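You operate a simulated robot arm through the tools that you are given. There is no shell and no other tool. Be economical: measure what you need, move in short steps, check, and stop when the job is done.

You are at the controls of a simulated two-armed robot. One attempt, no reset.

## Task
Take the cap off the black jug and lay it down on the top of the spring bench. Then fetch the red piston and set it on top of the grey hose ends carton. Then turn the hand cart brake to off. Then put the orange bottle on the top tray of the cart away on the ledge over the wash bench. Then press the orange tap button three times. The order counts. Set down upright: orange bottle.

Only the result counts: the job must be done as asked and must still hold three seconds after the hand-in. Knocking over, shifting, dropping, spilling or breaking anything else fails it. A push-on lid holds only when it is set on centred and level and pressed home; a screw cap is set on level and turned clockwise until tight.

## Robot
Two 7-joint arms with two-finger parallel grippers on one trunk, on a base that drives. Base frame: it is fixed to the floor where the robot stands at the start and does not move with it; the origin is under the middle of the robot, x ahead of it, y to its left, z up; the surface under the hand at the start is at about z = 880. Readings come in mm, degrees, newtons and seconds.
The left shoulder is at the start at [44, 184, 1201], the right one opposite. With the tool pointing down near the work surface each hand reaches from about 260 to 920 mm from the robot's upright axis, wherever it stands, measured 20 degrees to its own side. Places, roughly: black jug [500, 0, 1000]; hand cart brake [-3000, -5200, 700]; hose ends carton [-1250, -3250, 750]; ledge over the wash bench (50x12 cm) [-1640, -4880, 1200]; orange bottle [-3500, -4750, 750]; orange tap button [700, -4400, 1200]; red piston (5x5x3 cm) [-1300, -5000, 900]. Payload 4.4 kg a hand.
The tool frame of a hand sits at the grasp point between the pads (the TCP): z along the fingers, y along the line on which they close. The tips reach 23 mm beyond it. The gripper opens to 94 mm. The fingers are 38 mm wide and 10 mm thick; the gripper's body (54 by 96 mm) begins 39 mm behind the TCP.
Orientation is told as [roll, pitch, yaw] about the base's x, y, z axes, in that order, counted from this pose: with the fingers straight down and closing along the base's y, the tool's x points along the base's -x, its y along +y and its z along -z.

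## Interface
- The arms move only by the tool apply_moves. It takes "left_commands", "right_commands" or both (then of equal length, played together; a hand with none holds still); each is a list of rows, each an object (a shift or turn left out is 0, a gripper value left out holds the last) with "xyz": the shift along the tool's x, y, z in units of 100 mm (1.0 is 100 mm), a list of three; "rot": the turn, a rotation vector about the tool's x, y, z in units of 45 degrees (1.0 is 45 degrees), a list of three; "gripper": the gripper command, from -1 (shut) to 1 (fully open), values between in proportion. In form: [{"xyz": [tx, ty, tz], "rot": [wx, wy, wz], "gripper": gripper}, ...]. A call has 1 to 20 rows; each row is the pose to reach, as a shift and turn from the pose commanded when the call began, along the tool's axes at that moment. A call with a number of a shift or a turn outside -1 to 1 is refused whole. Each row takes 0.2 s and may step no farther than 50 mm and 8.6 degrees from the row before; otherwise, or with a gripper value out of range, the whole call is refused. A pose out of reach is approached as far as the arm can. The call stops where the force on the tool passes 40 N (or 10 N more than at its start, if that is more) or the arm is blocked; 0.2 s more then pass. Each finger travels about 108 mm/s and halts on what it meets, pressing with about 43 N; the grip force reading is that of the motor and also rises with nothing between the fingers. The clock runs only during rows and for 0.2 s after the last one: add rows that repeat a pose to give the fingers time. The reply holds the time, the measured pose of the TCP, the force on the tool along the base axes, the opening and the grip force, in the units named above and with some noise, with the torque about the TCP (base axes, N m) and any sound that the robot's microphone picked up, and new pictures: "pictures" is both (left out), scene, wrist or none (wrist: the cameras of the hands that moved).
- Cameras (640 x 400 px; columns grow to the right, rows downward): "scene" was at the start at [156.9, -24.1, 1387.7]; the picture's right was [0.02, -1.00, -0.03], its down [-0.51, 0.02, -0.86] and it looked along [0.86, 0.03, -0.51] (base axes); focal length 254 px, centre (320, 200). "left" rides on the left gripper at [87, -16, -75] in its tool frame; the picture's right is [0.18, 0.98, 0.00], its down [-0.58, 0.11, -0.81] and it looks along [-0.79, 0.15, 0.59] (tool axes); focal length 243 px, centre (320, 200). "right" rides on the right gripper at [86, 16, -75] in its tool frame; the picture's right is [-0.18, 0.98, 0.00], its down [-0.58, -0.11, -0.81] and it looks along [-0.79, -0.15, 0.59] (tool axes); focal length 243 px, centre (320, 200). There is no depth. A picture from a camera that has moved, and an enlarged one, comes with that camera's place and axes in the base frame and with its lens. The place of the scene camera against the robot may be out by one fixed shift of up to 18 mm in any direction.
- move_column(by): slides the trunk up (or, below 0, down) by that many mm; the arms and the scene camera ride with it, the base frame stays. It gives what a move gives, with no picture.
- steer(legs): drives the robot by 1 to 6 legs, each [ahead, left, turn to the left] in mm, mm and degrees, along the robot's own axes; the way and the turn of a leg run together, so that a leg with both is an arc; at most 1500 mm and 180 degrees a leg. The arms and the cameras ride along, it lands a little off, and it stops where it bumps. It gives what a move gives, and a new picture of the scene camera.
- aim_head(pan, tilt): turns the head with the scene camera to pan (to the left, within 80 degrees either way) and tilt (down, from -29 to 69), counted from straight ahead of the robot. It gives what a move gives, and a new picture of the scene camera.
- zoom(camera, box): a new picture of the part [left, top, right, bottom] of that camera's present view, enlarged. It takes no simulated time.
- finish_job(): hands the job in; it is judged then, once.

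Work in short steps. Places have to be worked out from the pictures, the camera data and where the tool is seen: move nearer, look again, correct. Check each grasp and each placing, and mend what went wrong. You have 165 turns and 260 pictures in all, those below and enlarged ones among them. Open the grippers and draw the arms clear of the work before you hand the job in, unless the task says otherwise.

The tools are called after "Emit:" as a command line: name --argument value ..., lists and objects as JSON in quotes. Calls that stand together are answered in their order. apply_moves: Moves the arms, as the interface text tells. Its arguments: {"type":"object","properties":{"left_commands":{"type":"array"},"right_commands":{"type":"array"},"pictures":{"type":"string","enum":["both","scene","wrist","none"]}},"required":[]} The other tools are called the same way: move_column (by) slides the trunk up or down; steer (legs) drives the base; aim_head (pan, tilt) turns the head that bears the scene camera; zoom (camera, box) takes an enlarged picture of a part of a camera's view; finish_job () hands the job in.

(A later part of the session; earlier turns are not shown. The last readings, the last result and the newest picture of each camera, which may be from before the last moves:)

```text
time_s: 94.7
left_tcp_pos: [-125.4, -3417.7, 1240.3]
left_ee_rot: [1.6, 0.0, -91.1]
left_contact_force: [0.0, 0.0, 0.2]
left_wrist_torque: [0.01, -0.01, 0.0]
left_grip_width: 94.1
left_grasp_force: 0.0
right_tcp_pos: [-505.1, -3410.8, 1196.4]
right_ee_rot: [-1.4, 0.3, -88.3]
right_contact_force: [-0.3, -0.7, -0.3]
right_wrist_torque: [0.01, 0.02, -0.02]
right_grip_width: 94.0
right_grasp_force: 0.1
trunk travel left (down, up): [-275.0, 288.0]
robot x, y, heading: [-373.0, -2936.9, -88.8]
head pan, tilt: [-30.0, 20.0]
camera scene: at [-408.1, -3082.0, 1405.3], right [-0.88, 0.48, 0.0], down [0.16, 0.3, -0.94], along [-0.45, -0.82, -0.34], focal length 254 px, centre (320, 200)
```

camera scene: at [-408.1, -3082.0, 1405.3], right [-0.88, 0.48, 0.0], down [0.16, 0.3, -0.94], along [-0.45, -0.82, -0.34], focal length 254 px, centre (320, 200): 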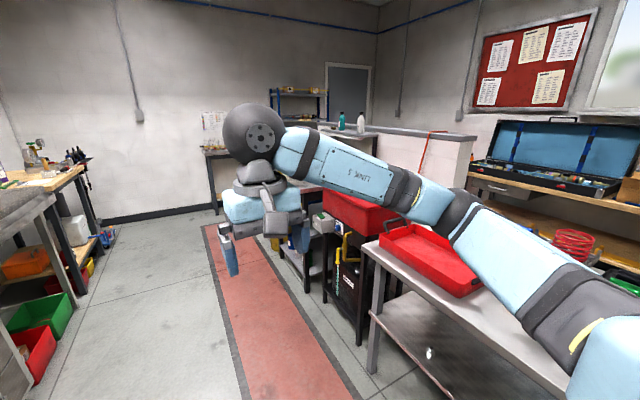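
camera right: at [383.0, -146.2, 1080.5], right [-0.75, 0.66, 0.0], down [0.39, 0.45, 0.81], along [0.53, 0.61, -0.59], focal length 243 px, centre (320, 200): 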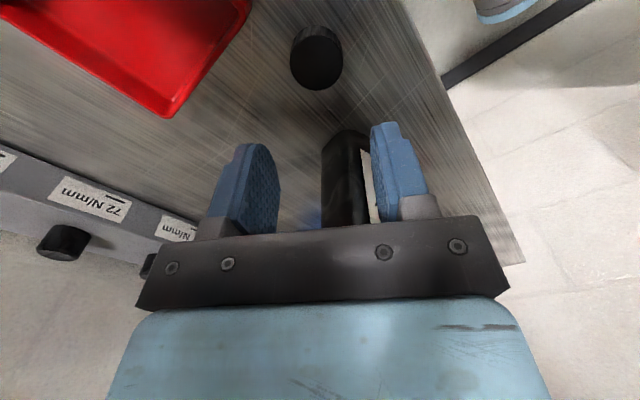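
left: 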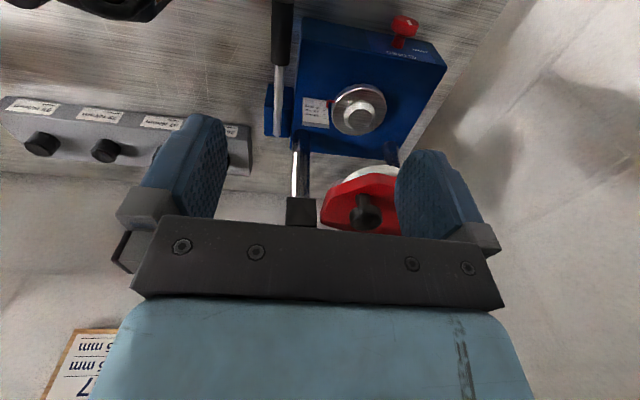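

I'm turning to face the table (-x) to find the carton.

Emit:
steer --legs '[[300, 0, 0], [0, 0, -90]]'

Emit:
aim_head --pan 0 --tilt 30

Emit:
aim_head --pan 40 --tilt 20

```text
time_s: 100.5
left_tcp_pos: [-837.7, -3504.3, 1241.5]
left_ee_rot: [1.6, 0.0, -179.0]
left_contact_force: [0.6, -0.3, 0.4]
left_wrist_torque: [0.02, -0.04, 0.0]
left_grip_width: 94.2
left_grasp_force: 0.0
right_tcp_pos: [-843.7, -3125.4, 1196.9]
right_ee_rot: [-1.4, 0.3, -176.0]
right_contact_force: [0.6, 0.4, -0.1]
right_wrist_torque: [0.0, 0.01, -0.03]
right_grip_width: 93.9
right_grasp_force: 0.1
trunk travel left (down, up): [-275.0, 288.0]
robot x, y, heading: [-364.2, -3244.5, -176.7]
head pan, tilt: [-30.0, 20.0]
camera scene: at [-510.0, -3197.8, 1405.3], right [0.45, 0.89, 0.0], down [0.31, -0.15, -0.94], along [-0.84, 0.42, -0.34], focal length 254 px, centre (320, 200)
```

scene: 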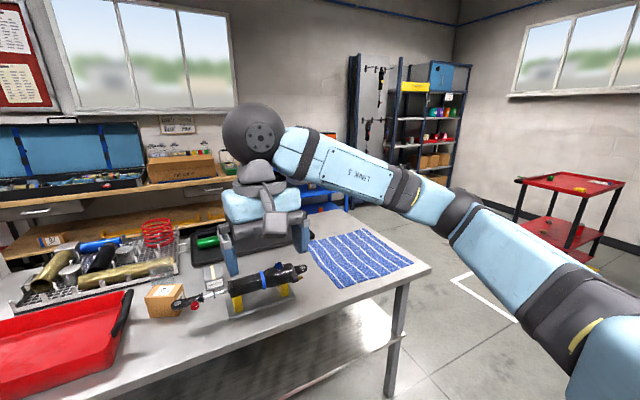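

```text
time_s: 101.5
left_tcp_pos: [-837.8, -3504.3, 1240.9]
left_ee_rot: [1.6, 0.0, -178.9]
left_contact_force: [-0.2, -1.0, -0.3]
left_wrist_torque: [-0.01, 0.0, 0.0]
left_grip_width: 93.8
left_grasp_force: 0.1
right_tcp_pos: [-843.4, -3124.6, 1196.4]
right_ee_rot: [-1.4, 0.3, -176.0]
right_contact_force: [-0.6, -0.7, -0.3]
right_wrist_torque: [0.0, -0.02, 0.01]
right_grip_width: 93.7
right_grasp_force: 0.0
trunk travel left (down, up): [-275.0, 288.0]
robot x, y, heading: [-368.2, -3240.5, -176.7]
head pan, tilt: [0.0, 30.0]
camera scene: at [-517.1, -3244.8, 1389.3], right [-0.06, 1.0, 0.0], down [0.5, 0.03, -0.87], along [-0.86, -0.05, -0.5], focal length 254 px, centre (320, 200)
```

scene: 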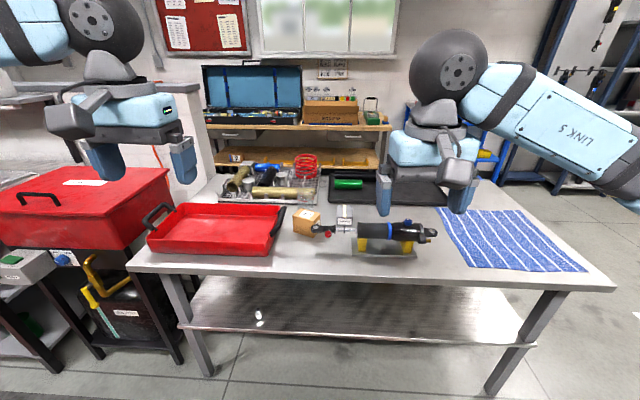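

```text
time_s: 102.5
left_tcp_pos: [-837.0, -3504.6, 1240.4]
left_ee_rot: [1.7, 0.0, -179.1]
left_contact_force: [0.2, 1.2, 0.1]
left_wrist_torque: [-0.01, -0.02, -0.03]
left_grip_width: 94.0
left_grasp_force: 0.0
right_tcp_pos: [-844.1, -3125.3, 1196.7]
right_ee_rot: [-1.5, 0.2, -176.0]
right_contact_force: [0.3, 0.1, -0.6]
right_wrist_torque: [-0.02, 0.01, 0.03]
right_grip_width: 93.8
right_grasp_force: 0.1
trunk travel left (down, up): [-275.0, 288.0]
robot x, y, heading: [-364.9, -3238.2, -176.6]
head pan, tilt: [40.0, 20.0]
camera scene: at [-494.7, -3303.5, 1405.3], right [-0.68, 0.73, 0.0], down [0.25, 0.23, -0.94], along [-0.68, -0.64, -0.34], focal length 254 px, centre (320, 200)
```

scene: 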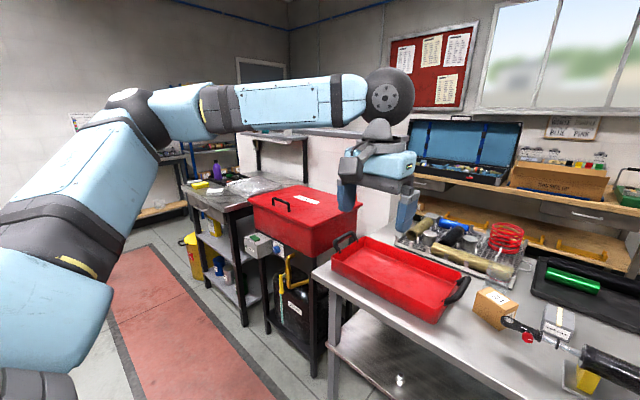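

Emit:
zoom --camera "scene" --box '[440, 260, 640, 380]'

Emit:
aim_head --pan 0 --tilt 40

Emit:
zoom --camera "scene" --box '[250, 120, 410, 220]'

```text
3.20 times, centred on (540, 320) of scene
camera zoom: at [-494.7, -3303.5, 1405.3], right [-0.68, 0.73, 0.0], down [0.25, 0.23, -0.94], along [-0.68, -0.64, -0.34], focal length 812 px, centre (-384, -184)
```

zoom: 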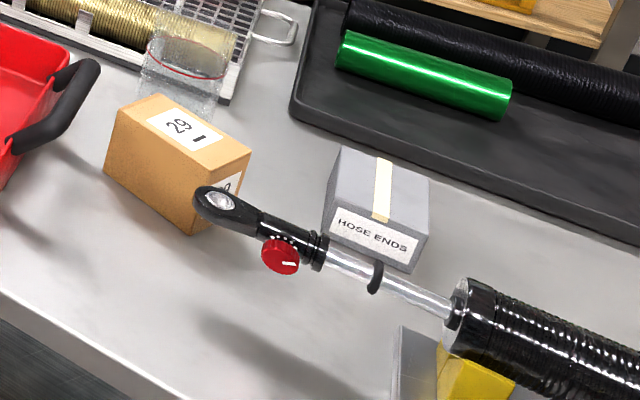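

```text
time_s: 103.6
left_tcp_pos: [-837.3, -3504.1, 1240.3]
left_ee_rot: [1.6, 0.0, -179.0]
left_contact_force: [0.3, -0.6, 0.2]
left_wrist_torque: [0.01, -0.01, -0.01]
left_grip_width: 94.0
left_grasp_force: 0.0
right_tcp_pos: [-844.1, -3124.1, 1196.5]
right_ee_rot: [-1.4, 0.3, -176.0]
right_contact_force: [-0.5, -0.3, -0.6]
right_wrist_torque: [0.0, -0.01, -0.04]
right_grip_width: 94.0
right_grasp_force: 0.1
trunk travel left (down, up): [-275.0, 288.0]
robot x, y, heading: [-369.0, -3240.1, -177.0]
head pan, tilt: [0.0, 40.0]
camera scene: at [-511.7, -3244.7, 1373.9], right [-0.06, 1.0, 0.0], down [0.64, 0.04, -0.77], along [-0.77, -0.04, -0.64], focal length 254 px, centre (320, 200)
```

scene: 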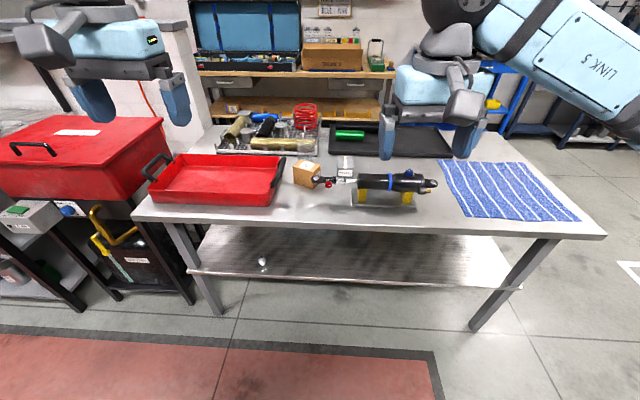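

```text
4.00 times, centred on (330, 170) of scene
camera zoom: at [-511.7, -3244.7, 1373.9], right [-0.06, 1.0, 0.0], down [0.64, 0.04, -0.77], along [-0.77, -0.04, -0.64], focal length 1016 px, centre (280, 320)
```

zoom: 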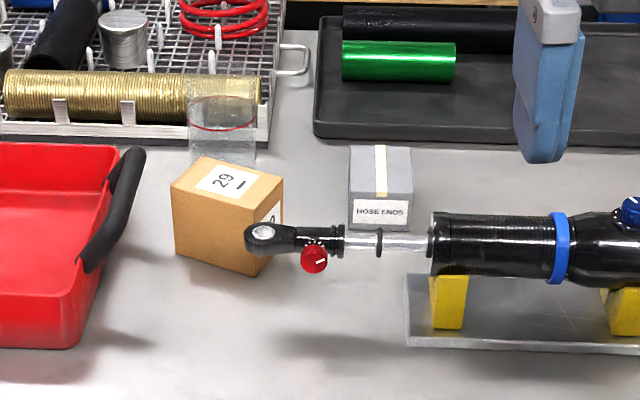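

The grey hose-ends carton is on the table behind the shock. Now for the piston: I'm strafing left along the aisle to y about -4950.

Emit:
steer --legs '[[0, 850, -3], [0, 850, 0]]'

Emit:
aim_head --pan 0 --tilt 25

Emit:
aim_head --pan 45 --tilt 20

```text
time_s: 118.9
left_tcp_pos: [-829.4, -5178.8, 1241.5]
left_ee_rot: [1.6, -0.1, 177.7]
left_contact_force: [-0.6, 0.1, 1.0]
left_wrist_torque: [0.0, -0.01, 0.01]
left_grip_width: 94.2
left_grasp_force: 0.1
right_tcp_pos: [-813.3, -4798.2, 1196.8]
right_ee_rot: [-1.4, 0.3, -179.4]
right_contact_force: [1.0, -0.3, 0.0]
right_wrist_torque: [0.01, -0.04, 0.0]
right_grip_width: 94.1
right_grasp_force: 0.0
trunk travel left (down, up): [-275.0, 288.0]
robot x, y, heading: [-351.1, -4943.5, 180.0]
head pan, tilt: [0.0, 40.0]
camera scene: at [-489.7, -4937.0, 1373.9], right [0.0, 1.0, 0.0], down [0.64, 0.0, -0.77], along [-0.77, 0.0, -0.64], focal length 254 px, centre (320, 200)
```

scene: 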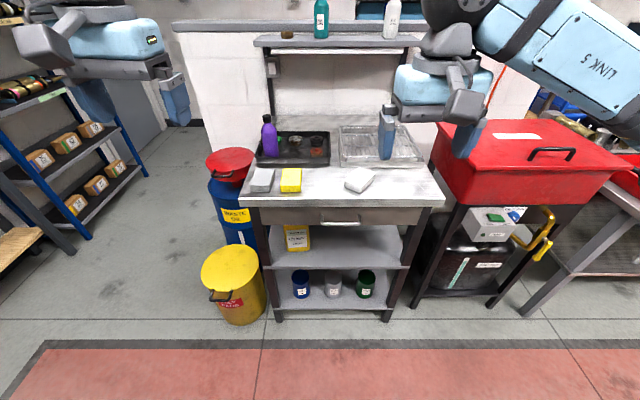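

```text
time_s: 119.7
left_tcp_pos: [-829.2, -5179.1, 1240.8]
left_ee_rot: [1.6, 0.1, 177.8]
left_contact_force: [1.1, -0.1, 0.2]
left_wrist_torque: [-0.01, -0.01, -0.01]
left_grip_width: 93.8
left_grasp_force: 0.1
right_tcp_pos: [-814.5, -4797.8, 1197.2]
right_ee_rot: [-1.4, 0.3, -179.4]
right_contact_force: [-0.1, 0.5, -0.3]
right_wrist_torque: [-0.01, -0.02, 0.0]
right_grip_width: 94.1
right_grasp_force: 0.0
trunk travel left (down, up): [-275.0, 288.0]
robot x, y, heading: [-343.4, -4941.2, 179.9]
head pan, tilt: [0.0, 25.0]
camera scene: at [-496.8, -4937.0, 1397.1], right [0.0, 1.0, 0.0], down [0.42, 0.0, -0.91], along [-0.91, 0.0, -0.42], focal length 254 px, centre (320, 200)
```

scene: 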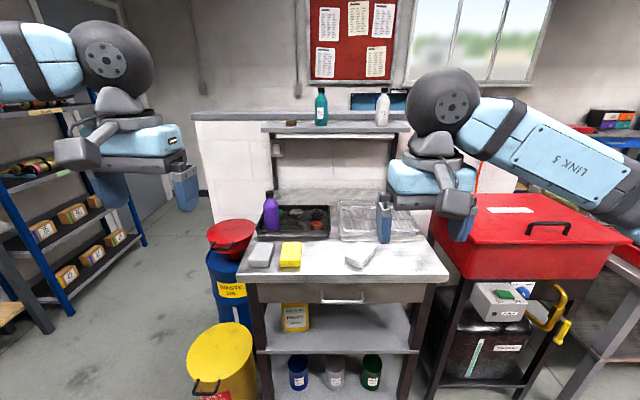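

```text
time_s: 120.8
left_tcp_pos: [-828.7, -5179.2, 1239.8]
left_ee_rot: [1.6, 0.0, 177.7]
left_contact_force: [-0.1, -0.3, 0.2]
left_wrist_torque: [-0.01, -0.01, 0.03]
left_grip_width: 94.0
left_grasp_force: 0.0
right_tcp_pos: [-814.2, -4799.2, 1196.3]
right_ee_rot: [-1.3, 0.3, -179.4]
right_contact_force: [-0.4, -0.2, 0.7]
right_wrist_torque: [-0.01, 0.01, -0.01]
right_grip_width: 94.1
right_grasp_force: 0.0
trunk travel left (down, up): [-275.0, 288.0]
robot x, y, heading: [-342.4, -4940.5, 179.9]
head pan, tilt: [45.0, 20.0]
camera scene: at [-470.7, -5002.8, 1405.3], right [-0.71, 0.71, 0.0], down [0.24, 0.24, -0.94], along [-0.67, -0.66, -0.34], focal length 254 px, centre (320, 200)
```

scene: 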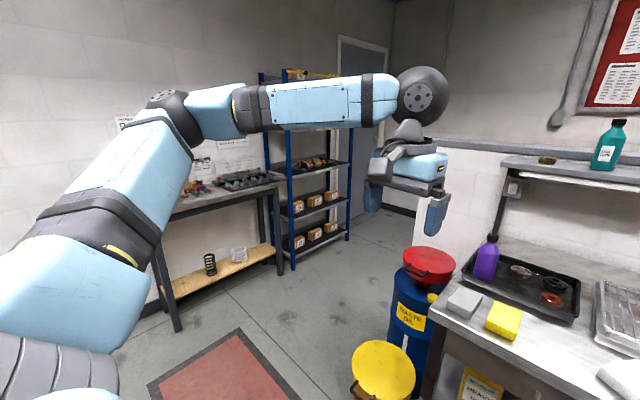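

The wash bench is ahead, with a black tray holding small parts and the ledge above with two bottles. I'm zooming in on the tray.

Emit:
aim_head --pan 0 --tilt 30

Emit:
zoom --camera "scene" --box '[230, 130, 450, 270]'

```text
time_s: 121.9
left_tcp_pos: [-829.7, -5178.5, 1240.9]
left_ee_rot: [1.6, 0.0, 177.7]
left_contact_force: [-0.2, -1.0, 0.7]
left_wrist_torque: [0.01, -0.01, -0.04]
left_grip_width: 93.9
left_grasp_force: 0.0
right_tcp_pos: [-814.1, -4797.1, 1196.7]
right_ee_rot: [-1.3, 0.2, -179.4]
right_contact_force: [0.7, 0.4, -0.8]
right_wrist_torque: [0.01, -0.01, 0.03]
right_grip_width: 94.1
right_grasp_force: 0.0
trunk travel left (down, up): [-275.0, 288.0]
robot x, y, heading: [-343.1, -4939.4, 180.0]
head pan, tilt: [0.0, 30.0]
camera scene: at [-495.2, -4937.1, 1389.2], right [0.0, 1.0, 0.0], down [0.5, 0.0, -0.87], along [-0.87, 0.0, -0.5], focal length 254 px, centre (320, 200)
```

scene: 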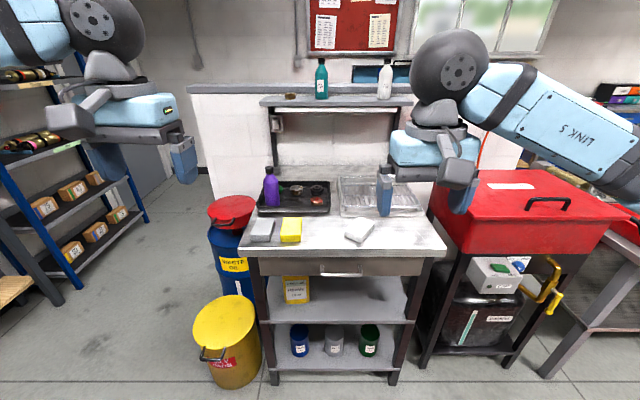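

```text
2.86 times, centred on (340, 200) of scene
camera zoom: at [-495.2, -4937.1, 1389.2], right [0.0, 1.0, 0.0], down [0.5, 0.0, -0.87], along [-0.87, 0.0, -0.5], focal length 725 px, centre (263, 200)
```

zoom: 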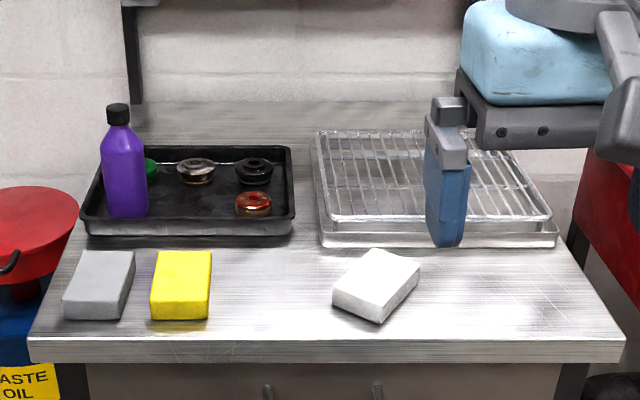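

The red piston is at about [-1350, -4951], in the tray's near right corner. I'm driving 370 mm forward.

Emit:
steer --legs '[[370, 0, 0]]'

Emit:
aim_head --pan 0 --tilt 45

Emit:
zoom --camera "scene" --box '[220, 80, 420, 220]'

```text
time_s: 124.3
left_tcp_pos: [-1201.6, -5179.4, 1240.2]
left_ee_rot: [1.6, 0.1, 177.8]
left_contact_force: [0.3, 0.3, 0.4]
left_wrist_torque: [-0.03, -0.05, 0.07]
left_grip_width: 93.9
left_grasp_force: 0.0
right_tcp_pos: [-1186.8, -4799.8, 1196.9]
right_ee_rot: [-1.4, 0.4, -179.3]
right_contact_force: [-0.1, 0.4, -0.5]
right_wrist_torque: [0.01, -0.04, -0.03]
right_grip_width: 94.3
right_grasp_force: 0.1
trunk travel left (down, up): [-275.0, 288.0]
robot x, y, heading: [-715.2, -4937.1, -180.0]
head pan, tilt: [0.0, 30.0]
camera scene: at [-867.6, -4937.3, 1389.2], right [0.0, 1.0, 0.0], down [0.5, 0.0, -0.87], along [-0.87, 0.0, -0.5], focal length 254 px, centre (320, 200)
```

scene: 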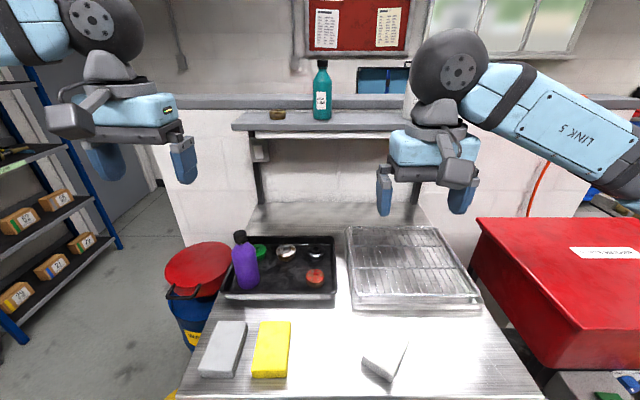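

```text
time_s: 125.0
left_tcp_pos: [-1201.0, -5179.5, 1241.0]
left_ee_rot: [1.6, 0.1, 177.8]
left_contact_force: [0.2, -0.5, 0.6]
left_wrist_torque: [-0.06, 0.02, 0.01]
left_grip_width: 94.0
left_grasp_force: 0.0
right_tcp_pos: [-1186.2, -4799.6, 1195.8]
right_ee_rot: [-1.4, 0.4, -179.3]
right_contact_force: [-0.3, -0.3, -0.4]
right_wrist_torque: [-0.01, -0.03, 0.0]
right_grip_width: 94.1
right_grasp_force: 0.0
trunk travel left (down, up): [-275.0, 288.0]
robot x, y, heading: [-718.2, -4940.0, -180.0]
head pan, tilt: [0.0, 45.0]
camera scene: at [-858.2, -4937.2, 1366.7], right [0.0, 1.0, 0.0], down [0.71, 0.0, -0.71], along [-0.71, 0.0, -0.71], focal length 254 px, centre (320, 200)
```

scene: 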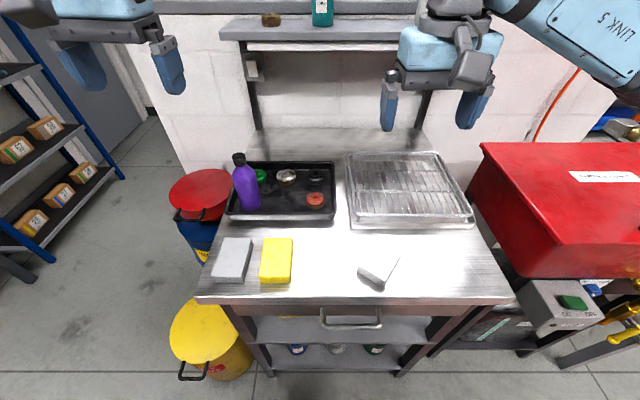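

```text
2.86 times, centred on (320, 150) of scene
camera zoom: at [-858.2, -4937.2, 1366.7], right [0.0, 1.0, 0.0], down [0.71, 0.0, -0.71], along [-0.71, 0.0, -0.71], focal length 725 px, centre (320, 343)
```

zoom: 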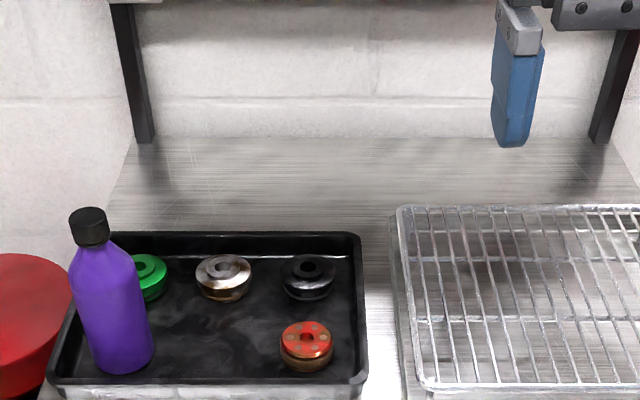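

The piston is at about [-1306, -4948, 900]. I'm bringing the right hand over it, part-closed to 60 mm because the tray wall is near.

Emit:
apply_moves --right_commands '[{"xyz": [0, 0.3, 0.3], "gripper": 0.3}, {"xyz": [-0.2, 0.6, 0.6]}, {"xyz": [-0.5, 0.9, 0.8]}, {"xyz": [-0.7, 1.0, 1.0]}]' --pictures "none"

Emit:
apply_moves --right_commands '[{"xyz": [-0.1, 0.3, 0.2]}, {"xyz": [-0.2, 0.5, 0.4]}, {"xyz": [-0.2, 0.5, 0.4]}]' --pictures "both"

```text
time_s: 126.0
left_tcp_pos: [-1201.0, -5178.4, 1240.7]
left_ee_rot: [1.6, -0.1, 177.8]
left_contact_force: [0.3, 0.4, -0.3]
left_wrist_torque: [0.0, 0.05, 0.06]
left_grip_width: 93.9
left_grasp_force: 0.1
right_tcp_pos: [-1258.5, -4899.3, 1092.8]
right_ee_rot: [-1.4, 0.4, -179.3]
right_contact_force: [-0.8, 0.3, 0.1]
right_wrist_torque: [0.01, 0.03, 0.03]
right_grip_width: 61.3
right_grasp_force: 0.0
trunk travel left (down, up): [-275.0, 288.0]
robot x, y, heading: [-718.7, -4941.7, -180.0]
head pan, tilt: [0.0, 45.0]
```

```text
time_s: 126.8
left_tcp_pos: [-1201.2, -5180.3, 1241.2]
left_ee_rot: [1.6, 0.0, 177.8]
left_contact_force: [-0.3, 0.1, -1.1]
left_wrist_torque: [0.01, -0.01, 0.0]
left_grip_width: 94.1
left_grasp_force: 0.1
right_tcp_pos: [-1272.9, -4948.3, 1052.5]
right_ee_rot: [-1.4, 0.4, -179.3]
right_contact_force: [0.8, 1.1, 0.1]
right_wrist_torque: [-0.02, 0.02, 0.01]
right_grip_width: 61.1
right_grasp_force: 0.1
trunk travel left (down, up): [-275.0, 288.0]
robot x, y, heading: [-718.1, -4942.9, -179.9]
head pan, tilt: [0.0, 45.0]
camera scene: at [-858.1, -4937.1, 1366.7], right [0.0, 1.0, 0.0], down [0.71, 0.0, -0.71], along [-0.71, 0.0, -0.71], focal length 254 px, centre (320, 200)
camera right: at [-1187.7, -4967.0, 1126.0], right [-0.17, -0.98, -0.03], down [-0.59, 0.08, 0.81], along [-0.79, 0.15, -0.59], focal length 243 px, centre (320, 200)
```

scene: 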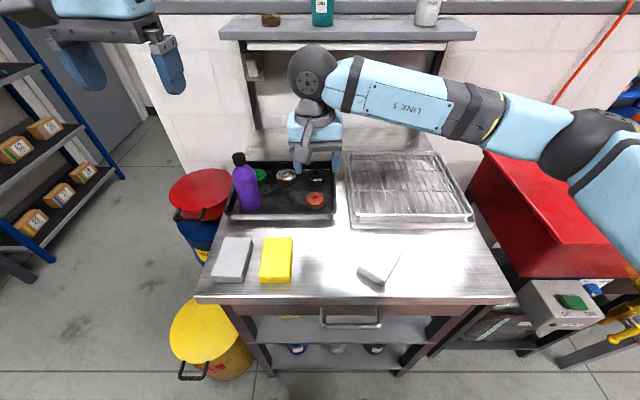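
right: 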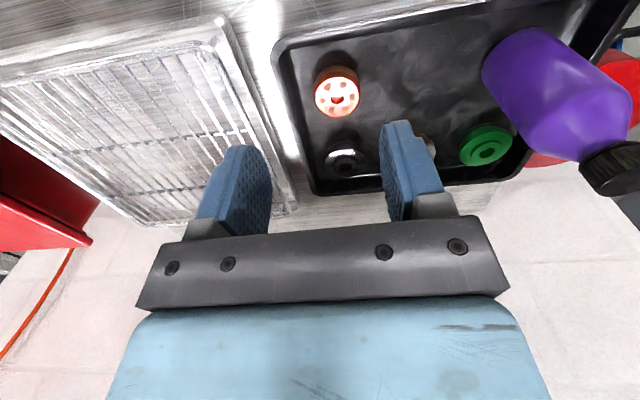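

Emit:
apply_moves --right_commands '[{"xyz": [-0.15, 0.03, 0.25]}, {"xyz": [-0.3, 0.06, 0.5]}, {"xyz": [-0.3, 0.06, 0.5]}]' --pictures "wrist"

```text
time_s: 127.6
left_tcp_pos: [-1200.4, -5178.0, 1241.6]
left_ee_rot: [1.6, 0.0, 177.7]
left_contact_force: [-0.1, -0.1, 0.4]
left_wrist_torque: [0.0, 0.02, -0.02]
left_grip_width: 94.0
left_grasp_force: 0.0
right_tcp_pos: [-1304.1, -4952.6, 1003.5]
right_ee_rot: [-1.4, 0.4, -179.2]
right_contact_force: [0.2, 0.2, 0.9]
right_wrist_torque: [0.04, 0.0, 0.0]
right_grip_width: 60.9
right_grasp_force: 0.0
trunk travel left (down, up): [-275.0, 288.0]
robot x, y, heading: [-716.8, -4942.9, -179.7]
head pan, tilt: [0.0, 45.0]
camera right: at [-1218.2, -4971.0, 1077.7], right [-0.17, -0.98, -0.03], down [-0.59, 0.08, 0.81], along [-0.79, 0.15, -0.59], focal length 243 px, centre (320, 200)
```

right: 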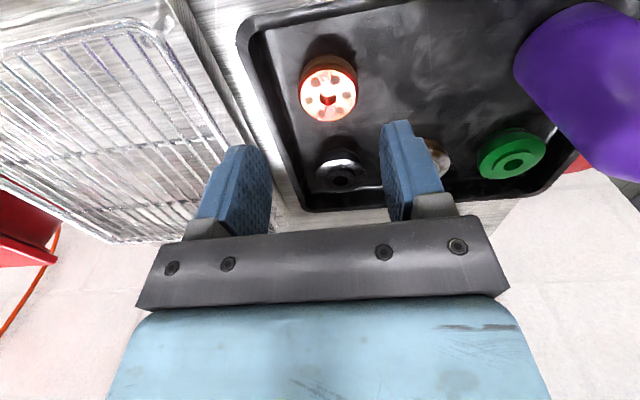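

Emit:
apply_moves --right_commands '[{"xyz": [-0.1, 0.02, 0.2]}, {"xyz": [-0.18, 0.03, 0.42]}, {"xyz": [-0.18, 0.03, 0.42]}]' --pictures "wrist"

Emit:
zoom --camera "scene" --box '[220, 110, 420, 240]'

```text
time_s: 128.4
left_tcp_pos: [-1201.4, -5179.8, 1240.5]
left_ee_rot: [1.6, 0.0, 177.7]
left_contact_force: [-0.1, 0.4, 0.2]
left_wrist_torque: [-0.01, 0.0, -0.02]
left_grip_width: 94.2
left_grasp_force: 0.0
right_tcp_pos: [-1320.8, -4955.2, 961.1]
right_ee_rot: [-1.4, 0.3, -179.3]
right_contact_force: [0.8, 0.0, -0.4]
right_wrist_torque: [0.02, 0.01, 0.05]
right_grip_width: 61.2
right_grasp_force: 0.0
trunk travel left (down, up): [-275.0, 288.0]
robot x, y, heading: [-716.8, -4942.1, -180.0]
head pan, tilt: [0.0, 45.0]
camera right: at [-1234.8, -4972.4, 1035.6], right [-0.17, -0.98, -0.03], down [-0.59, 0.08, 0.81], along [-0.79, 0.15, -0.59], focal length 243 px, centre (320, 200)
```

right: 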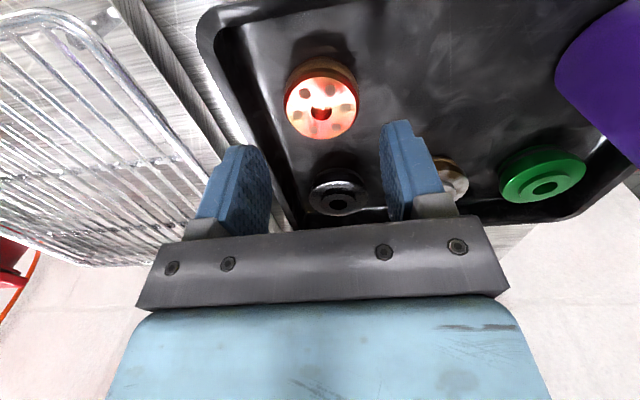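

```text
3.08 times, centred on (320, 175) of scene
camera zoom: at [-858.1, -4937.3, 1366.7], right [0.0, 1.0, 0.0], down [0.71, 0.0, -0.71], along [-0.71, 0.0, -0.71], focal length 781 px, centre (320, 277)
```

zoom: 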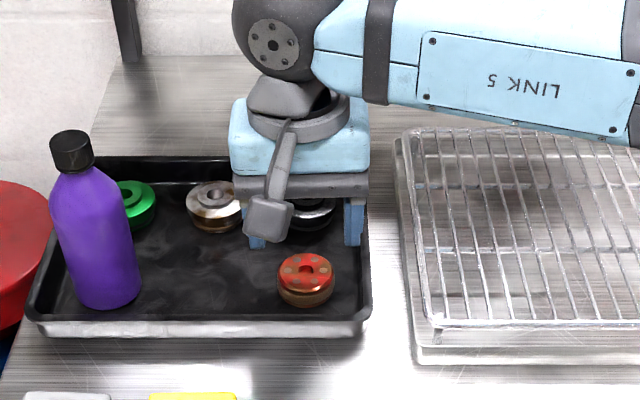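

Combining size and parallax, the piston top is at about z 888, centred near [-1327, -4954]. I'm lowering to just around it.

Emit:
apply_moves --right_commands '[{"xyz": [-0.06, -0.01, 0.2]}, {"xyz": [-0.06, -0.01, 0.4]}, {"xyz": [-0.06, -0.01, 0.54]}, {"xyz": [-0.06, -0.01, 0.54]}]' --pictures "wrist"

Emit:
zoom --camera "scene" --box '[260, 150, 380, 230]'

```text
time_s: 129.4
left_tcp_pos: [-1199.1, -5179.8, 1241.6]
left_ee_rot: [1.6, 0.0, 177.8]
left_contact_force: [-0.1, 0.7, 0.5]
left_wrist_torque: [0.0, -0.04, -0.02]
left_grip_width: 93.9
left_grasp_force: 0.0
right_tcp_pos: [-1325.8, -4950.6, 910.8]
right_ee_rot: [-1.3, -0.1, -179.3]
right_contact_force: [-6.3, -0.7, 30.0]
right_wrist_torque: [1.23, -0.59, 0.26]
right_grip_width: 61.1
right_grasp_force: 0.2
trunk travel left (down, up): [-275.0, 288.0]
robot x, y, heading: [-716.6, -4943.3, -179.8]
head pan, tilt: [0.0, 45.0]
camera right: at [-1240.0, -4968.7, 983.7], right [-0.17, -0.98, -0.02], down [-0.58, 0.08, 0.81], along [-0.79, 0.15, -0.59], focal length 243 px, centre (320, 200)
```

right: 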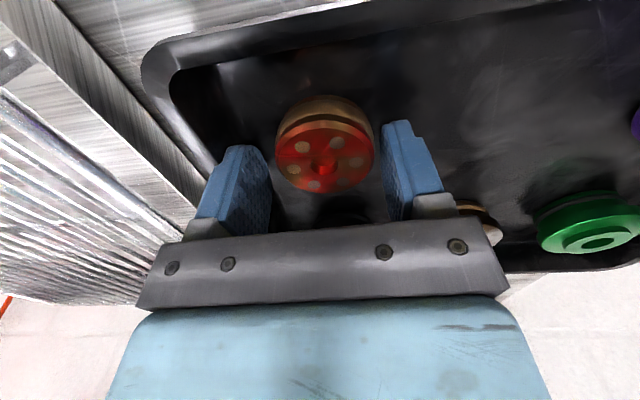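

```text
5.00 times, centred on (320, 190) of scene
camera zoom: at [-855.9, -4937.5, 1367.5], right [0.0, 1.0, 0.0], down [0.71, 0.0, -0.71], along [-0.71, 0.0, -0.71], focal length 1269 px, centre (320, 250)
```

zoom: 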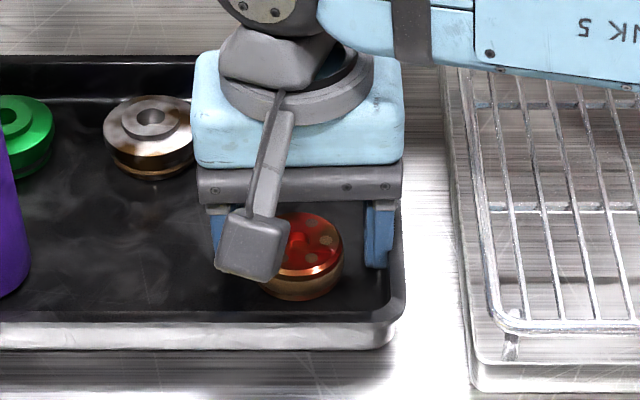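

The outer (+y) finger landed on the tray rim (30 N, torque points to +41 mm). I'll raise, shift 6 mm away from the wall, narrow to 57 mm and lower again.

Emit:
apply_moves --right_commands '[{"xyz": [0, 0, -0.15]}, {"xyz": [-0.03, 0.025, -0.15], "gripper": 0.22}, {"xyz": [-0.03, 0.025, -0.15]}]' --pictures "wrist"

Emit:
zoom --camera "right" --box '[170, 60, 450, 230]'

```text
time_s: 130.2
left_tcp_pos: [-1201.3, -5180.1, 1242.2]
left_ee_rot: [1.6, 0.0, 177.8]
left_contact_force: [0.3, 0.5, 0.3]
left_wrist_torque: [0.0, -0.01, -0.02]
left_grip_width: 94.1
left_grasp_force: 0.0
right_tcp_pos: [-1331.4, -4952.3, 919.4]
right_ee_rot: [-1.5, 0.4, -179.3]
right_contact_force: [-0.1, -0.3, -0.6]
right_wrist_torque: [0.01, -0.01, -0.01]
right_grip_width: 57.3
right_grasp_force: 0.0
trunk travel left (down, up): [-275.0, 288.0]
robot x, y, heading: [-715.9, -4943.3, -180.1]
head pan, tilt: [0.0, 45.0]
camera right: at [-1245.9, -4970.9, 993.8], right [-0.17, -0.98, -0.03], down [-0.59, 0.08, 0.81], along [-0.79, 0.15, -0.59], focal length 243 px, centre (320, 200)
```

right: 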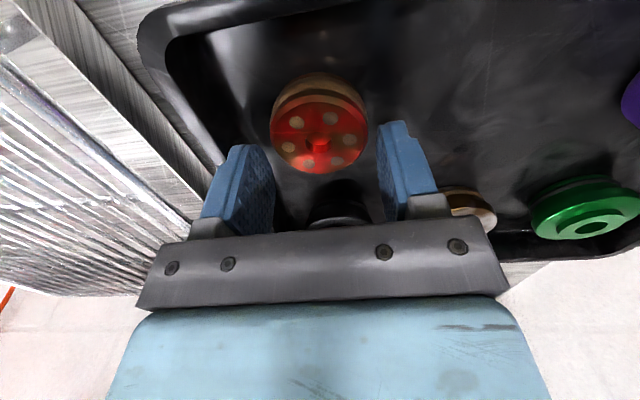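

```text
2.29 times, centred on (310, 145) of right
camera zoom: at [-1245.9, -4970.9, 993.8], right [-0.17, -0.98, -0.03], down [-0.59, 0.08, 0.81], along [-0.79, 0.15, -0.59], focal length 555 px, centre (343, 326)
```

zoom: 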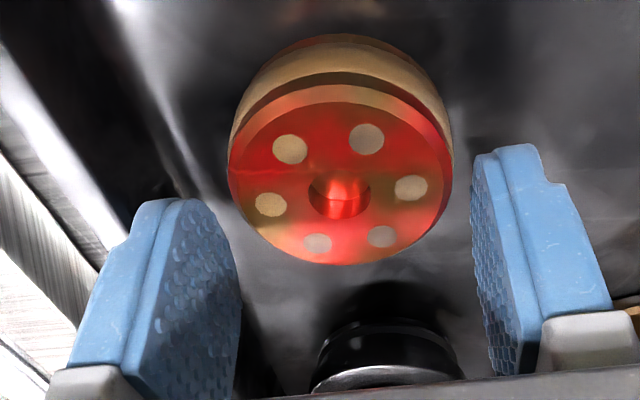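

Piston is at about [-1330, -4953]. I'm nudging 3 mm more off the wall and lowering in small steps.

Emit:
apply_moves --right_commands '[{"xyz": [0.0, 0.03, 0.05]}, {"xyz": [0.0, 0.03, 0.1]}, {"xyz": [0.0, 0.03, 0.14]}, {"xyz": [0.0, 0.03, 0.17]}, {"xyz": [0.0, 0.03, 0.17]}]' --pictures "wrist"

```text
time_s: 131.4
left_tcp_pos: [-1199.8, -5178.3, 1242.3]
left_ee_rot: [1.6, -0.1, 177.7]
left_contact_force: [-0.1, 0.9, 0.5]
left_wrist_torque: [-0.02, 0.0, -0.02]
left_grip_width: 94.1
left_grasp_force: 0.0
right_tcp_pos: [-1330.3, -4956.6, 908.0]
right_ee_rot: [-1.2, 0.0, -179.4]
right_contact_force: [-4.0, 1.9, 24.6]
right_wrist_torque: [-0.9, 0.09, -0.14]
right_grip_width: 56.4
right_grasp_force: 0.1
trunk travel left (down, up): [-275.0, 288.0]
robot x, y, heading: [-717.3, -4943.0, -180.2]
head pan, tilt: [0.0, 45.0]
camera right: at [-1243.8, -4974.7, 981.1], right [-0.17, -0.98, -0.02], down [-0.58, 0.08, 0.81], along [-0.79, 0.15, -0.59], focal length 243 px, centre (320, 200)
```

right: 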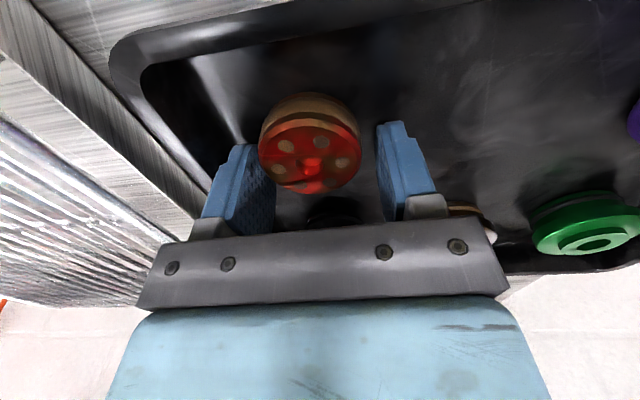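

Now the other finger touches too (torque sign flipped), so the tips are on the tray floor (885) and the piston top is near 915. That puts its centre at about [-1311, -4957]. I'm raising, shifting 19 mm toward the robot, and lowering.

Emit:
apply_moves --right_commands '[{"xyz": [0, 0, -0.2]}, {"xyz": [0, 0, -0.35]}, {"xyz": [0.19, 0, -0.35]}, {"xyz": [0.19, 0, -0.35]}]' --pictures "wrist"

Emit:
zoom --camera "scene" --box '[260, 150, 380, 230]'

```text
time_s: 132.4
left_tcp_pos: [-1200.9, -5179.8, 1240.3]
left_ee_rot: [1.6, 0.0, 177.8]
left_contact_force: [-0.7, -0.5, 1.1]
left_wrist_torque: [-0.02, 0.0, 0.0]
left_grip_width: 94.0
left_grasp_force: 0.1
right_tcp_pos: [-1311.7, -4957.9, 939.3]
right_ee_rot: [-1.5, 0.4, -179.3]
right_contact_force: [-0.6, -0.1, 0.5]
right_wrist_torque: [-0.02, -0.01, 0.01]
right_grip_width: 57.5
right_grasp_force: 0.1
trunk travel left (down, up): [-275.0, 288.0]
robot x, y, heading: [-711.5, -4944.1, -179.9]
head pan, tilt: [0.0, 45.0]
camera right: at [-1226.6, -4976.1, 1012.8], right [-0.17, -0.98, -0.03], down [-0.59, 0.08, 0.81], along [-0.79, 0.15, -0.59], focal length 243 px, centre (320, 200)
```

right: 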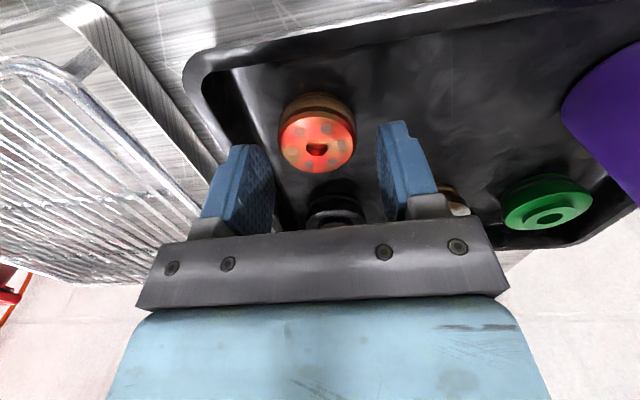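

```text
5.00 times, centred on (320, 190) of scene
camera zoom: at [-858.3, -4937.3, 1366.6], right [0.0, 1.0, 0.0], down [0.71, 0.0, -0.71], along [-0.71, 0.0, -0.71], focal length 1269 px, centre (320, 250)
```

zoom: 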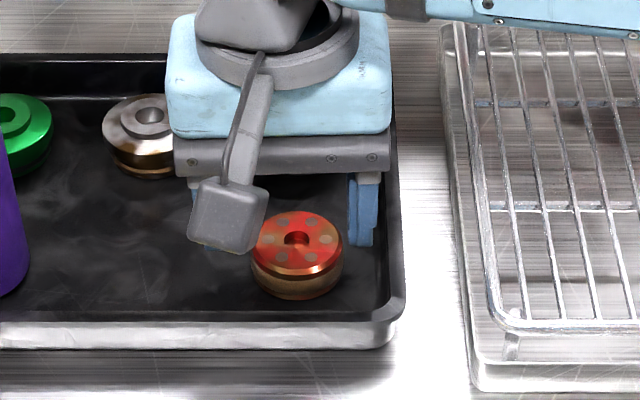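

Well aligned: the piston is at [-1310, -4958] and the hand at [-1311.7, -4957.9]. I'm lowering 28 mm and closing.

Emit:
apply_moves --right_commands '[{"xyz": [0.015, 0, 0.12]}, {"xyz": [0.015, 0, 0.22]}, {"xyz": [0.015, 0, 0.27]}, {"xyz": [0.015, 0, 0.27], "gripper": -1}, {"xyz": [0.015, 0, 0.27], "gripper": -1}, {"xyz": [0.015, 0, 0.27], "gripper": -1}]' --pictures "wrist"

```text
time_s: 133.8
left_tcp_pos: [-1201.3, -5179.6, 1240.5]
left_ee_rot: [1.6, 0.0, 177.8]
left_contact_force: [0.0, -0.5, -0.7]
left_wrist_torque: [-0.04, 0.0, 0.01]
left_grip_width: 93.9
left_grasp_force: 0.1
right_tcp_pos: [-1308.0, -4958.5, 912.5]
right_ee_rot: [-1.3, 0.3, -179.2]
right_contact_force: [-1.0, -0.4, 3.2]
right_wrist_torque: [-0.09, 0.03, 0.0]
right_grip_width: 46.3
right_grasp_force: 43.1
trunk travel left (down, up): [-275.0, 288.0]
robot x, y, heading: [-718.4, -4940.8, -180.0]
head pan, tilt: [0.0, 45.0]
camera right: at [-1222.7, -4975.8, 986.0], right [-0.17, -0.98, -0.03], down [-0.59, 0.08, 0.81], along [-0.79, 0.15, -0.59], focal length 243 px, centre (320, 200)
```

right: 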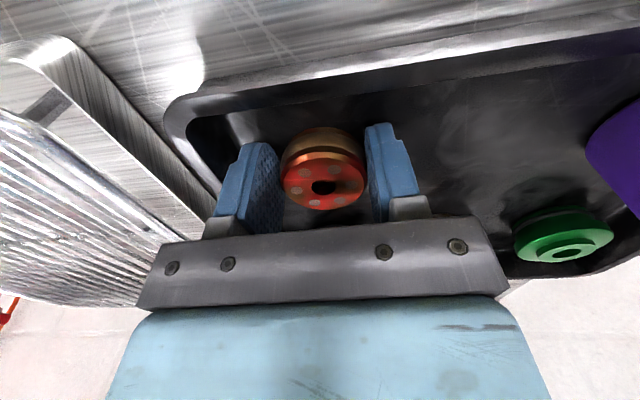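

The piston is gripped at 46 mm. I'm lifting it straight up.

Emit:
apply_moves --right_commands '[{"xyz": [0, 0, -0.2]}, {"xyz": [0, 0, -0.5]}, {"xyz": [0, 0, -1.0]}, {"xyz": [0.2, -0.3, -1.0]}, {"xyz": [0.5, -0.6, -1.0]}, {"xyz": [0.6, -0.9, -1.0]}]' --pictures "both"

```text
time_s: 135.2
left_tcp_pos: [-1201.4, -5177.7, 1241.5]
left_ee_rot: [1.7, 0.0, 177.8]
left_contact_force: [0.1, 0.7, -0.4]
left_wrist_torque: [-0.04, 0.02, -0.03]
left_grip_width: 93.8
left_grasp_force: 0.0
right_tcp_pos: [-1250.2, -4863.8, 1015.4]
right_ee_rot: [-1.3, 0.3, -179.2]
right_contact_force: [-0.7, 0.2, -1.5]
right_wrist_torque: [-0.06, -0.01, -0.03]
right_grip_width: 46.4
right_grasp_force: 43.0
trunk travel left (down, up): [-275.0, 288.0]
robot x, y, heading: [-717.8, -4936.5, -180.1]
head pan, tilt: [0.0, 45.0]
camera scene: at [-858.3, -4936.0, 1366.6], right [0.0, 1.0, 0.0], down [0.71, 0.0, -0.71], along [-0.71, 0.0, -0.71], focal length 254 px, centre (320, 200)
camera right: at [-1164.2, -4881.6, 1089.2], right [-0.17, -0.98, -0.02], down [-0.59, 0.08, 0.81], along [-0.79, 0.15, -0.59], focal length 243 px, centre (320, 200)
```

scene: 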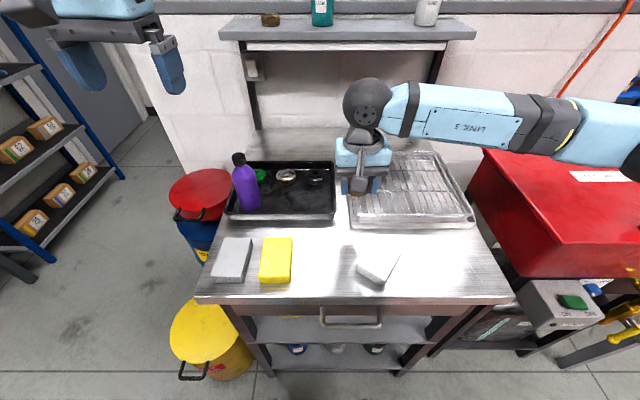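
right: 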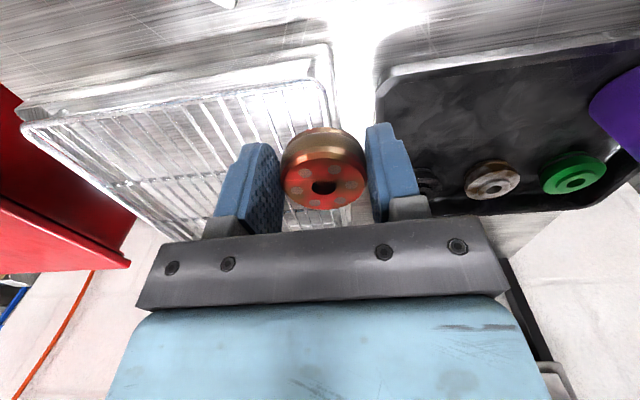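

The piston is held. I'm backing off and strafing right toward the carton.

Emit:
steer --legs '[[-360, 0, 0], [0, -820, 0], [0, -820, 0]]'

Emit:
steer --legs '[[220, 0, 0]]'

Emit:
zoom --camera "scene" --box '[260, 60, 440, 180]'

```text
time_s: 152.0
left_tcp_pos: [-854.6, -3544.1, 1240.7]
left_ee_rot: [1.6, -0.1, 179.0]
left_contact_force: [0.1, -0.2, 0.8]
left_wrist_torque: [0.02, 0.01, 0.03]
left_grip_width: 94.3
left_grasp_force: 0.0
right_tcp_pos: [-909.8, -3228.8, 1015.9]
right_ee_rot: [-1.4, 0.2, -178.0]
right_contact_force: [-0.1, 0.8, -0.4]
right_wrist_torque: [0.01, -0.05, 0.04]
right_grip_width: 46.3
right_grasp_force: 43.2
trunk travel left (down, up): [-275.0, 288.0]
robot x, y, heading: [-376.0, -3293.3, -178.9]
head pan, tilt: [0.0, 45.0]
camera scene: at [-515.9, -3294.7, 1366.6], right [-0.02, 1.0, 0.0], down [0.71, 0.01, -0.71], along [-0.71, -0.02, -0.71], focal length 254 px, centre (320, 200)
```

scene: 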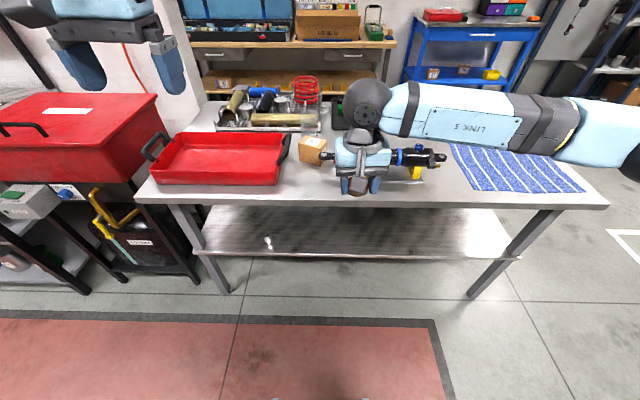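

```text
time_s: 153.7
left_tcp_pos: [-1078.4, -3546.6, 1241.1]
left_ee_rot: [1.6, 0.0, 178.7]
left_contact_force: [-0.3, -0.8, -0.1]
left_wrist_torque: [-0.02, 0.01, 0.04]
left_grip_width: 94.4
left_grasp_force: 0.1
right_tcp_pos: [-1132.8, -3233.3, 1015.1]
right_ee_rot: [-1.4, 0.2, -178.1]
right_contact_force: [-0.6, 0.8, -0.7]
right_wrist_torque: [0.0, -0.01, 0.0]
right_grip_width: 46.1
right_grasp_force: 43.3
trunk travel left (down, up): [-275.0, 288.0]
robot x, y, heading: [-603.9, -3302.7, -178.6]
head pan, tilt: [0.0, 45.0]
camera scene: at [-739.4, -3298.8, 1366.6], right [-0.02, 1.0, 0.0], down [0.71, 0.01, -0.71], along [-0.71, -0.01, -0.71], focal length 254 px, centre (320, 200)
```

scene: 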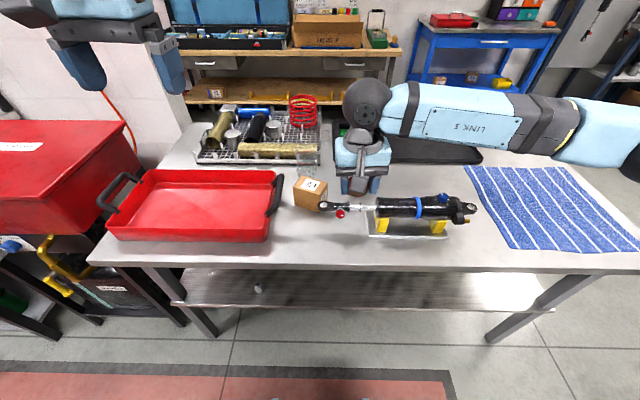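

```text
3.33 times, centred on (350, 120) of scene
camera zoom: at [-739.4, -3298.8, 1366.6], right [-0.02, 1.0, 0.0], down [0.71, 0.01, -0.71], along [-0.71, -0.01, -0.71], focal length 846 px, centre (220, 467)
```

zoom: 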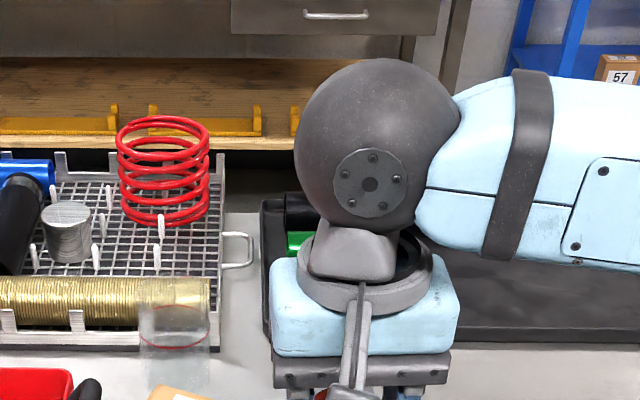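

Emit:
zoom --camera "right" --box '[0, 0, 640, 400]'

```text
1.00 times, centred on (320, 200) of right (not enlarged: the box is as wide or as high as the picture)
camera zoom: at [-1046.6, -3249.6, 1089.1], right [-0.15, -0.99, -0.03], down [-0.59, 0.07, 0.81], along [-0.79, 0.14, -0.59], focal length 243 px, centre (320, 200)
```

zoom: 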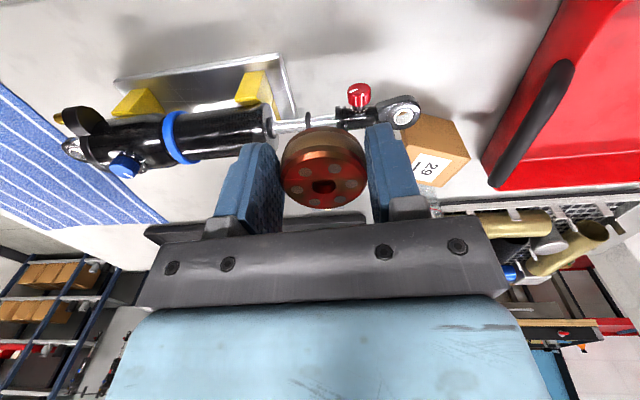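

The piston hides the carton from the wrist camera. I'm moving the hand right and up to let the scene camera see.

Emit:
apply_moves --right_commands '[{"xyz": [0.1, -0.4, -0.2]}, {"xyz": [0.2, -0.8, -0.4]}, {"xyz": [0.2, -1.0, -0.8]}, {"xyz": [0.2, -1.0, -0.8]}]' --pictures "scene"

Emit:
zoom --camera "scene" --box '[270, 130, 430, 240]'

```text
time_s: 154.7
left_tcp_pos: [-1078.2, -3546.1, 1241.1]
left_ee_rot: [1.5, 0.0, 178.8]
left_contact_force: [-0.7, 0.5, 0.8]
left_wrist_torque: [0.02, -0.02, 0.0]
left_grip_width: 93.7
left_grasp_force: 0.0
right_tcp_pos: [-1112.8, -3136.0, 1097.9]
right_ee_rot: [-1.3, 0.5, -178.2]
right_contact_force: [0.7, 0.1, -0.9]
right_wrist_torque: [0.01, 0.01, 0.01]
right_grip_width: 46.0
right_grasp_force: 43.1
trunk travel left (down, up): [-275.0, 288.0]
robot x, y, heading: [-600.6, -3302.6, -178.9]
head pan, tilt: [0.0, 45.0]
camera scene: at [-739.6, -3298.5, 1366.5], right [-0.02, 1.0, 0.0], down [0.71, 0.01, -0.71], along [-0.71, -0.01, -0.71], focal length 254 px, centre (320, 200)
```

scene: 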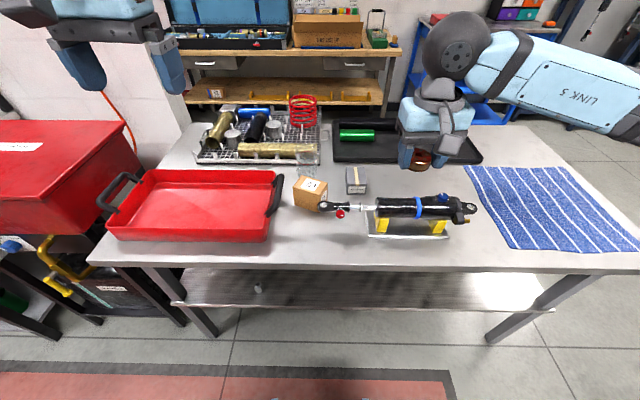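

```text
3.64 times, centred on (350, 185) of scene
camera zoom: at [-739.6, -3298.5, 1366.5], right [-0.02, 1.0, 0.0], down [0.71, 0.01, -0.71], along [-0.71, -0.01, -0.71], focal length 923 px, centre (211, 254)
```

zoom: 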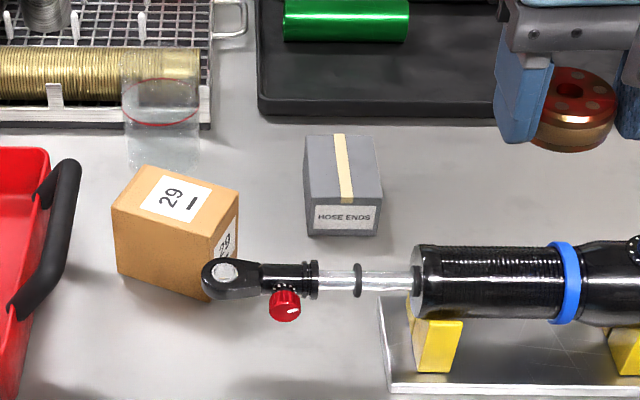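

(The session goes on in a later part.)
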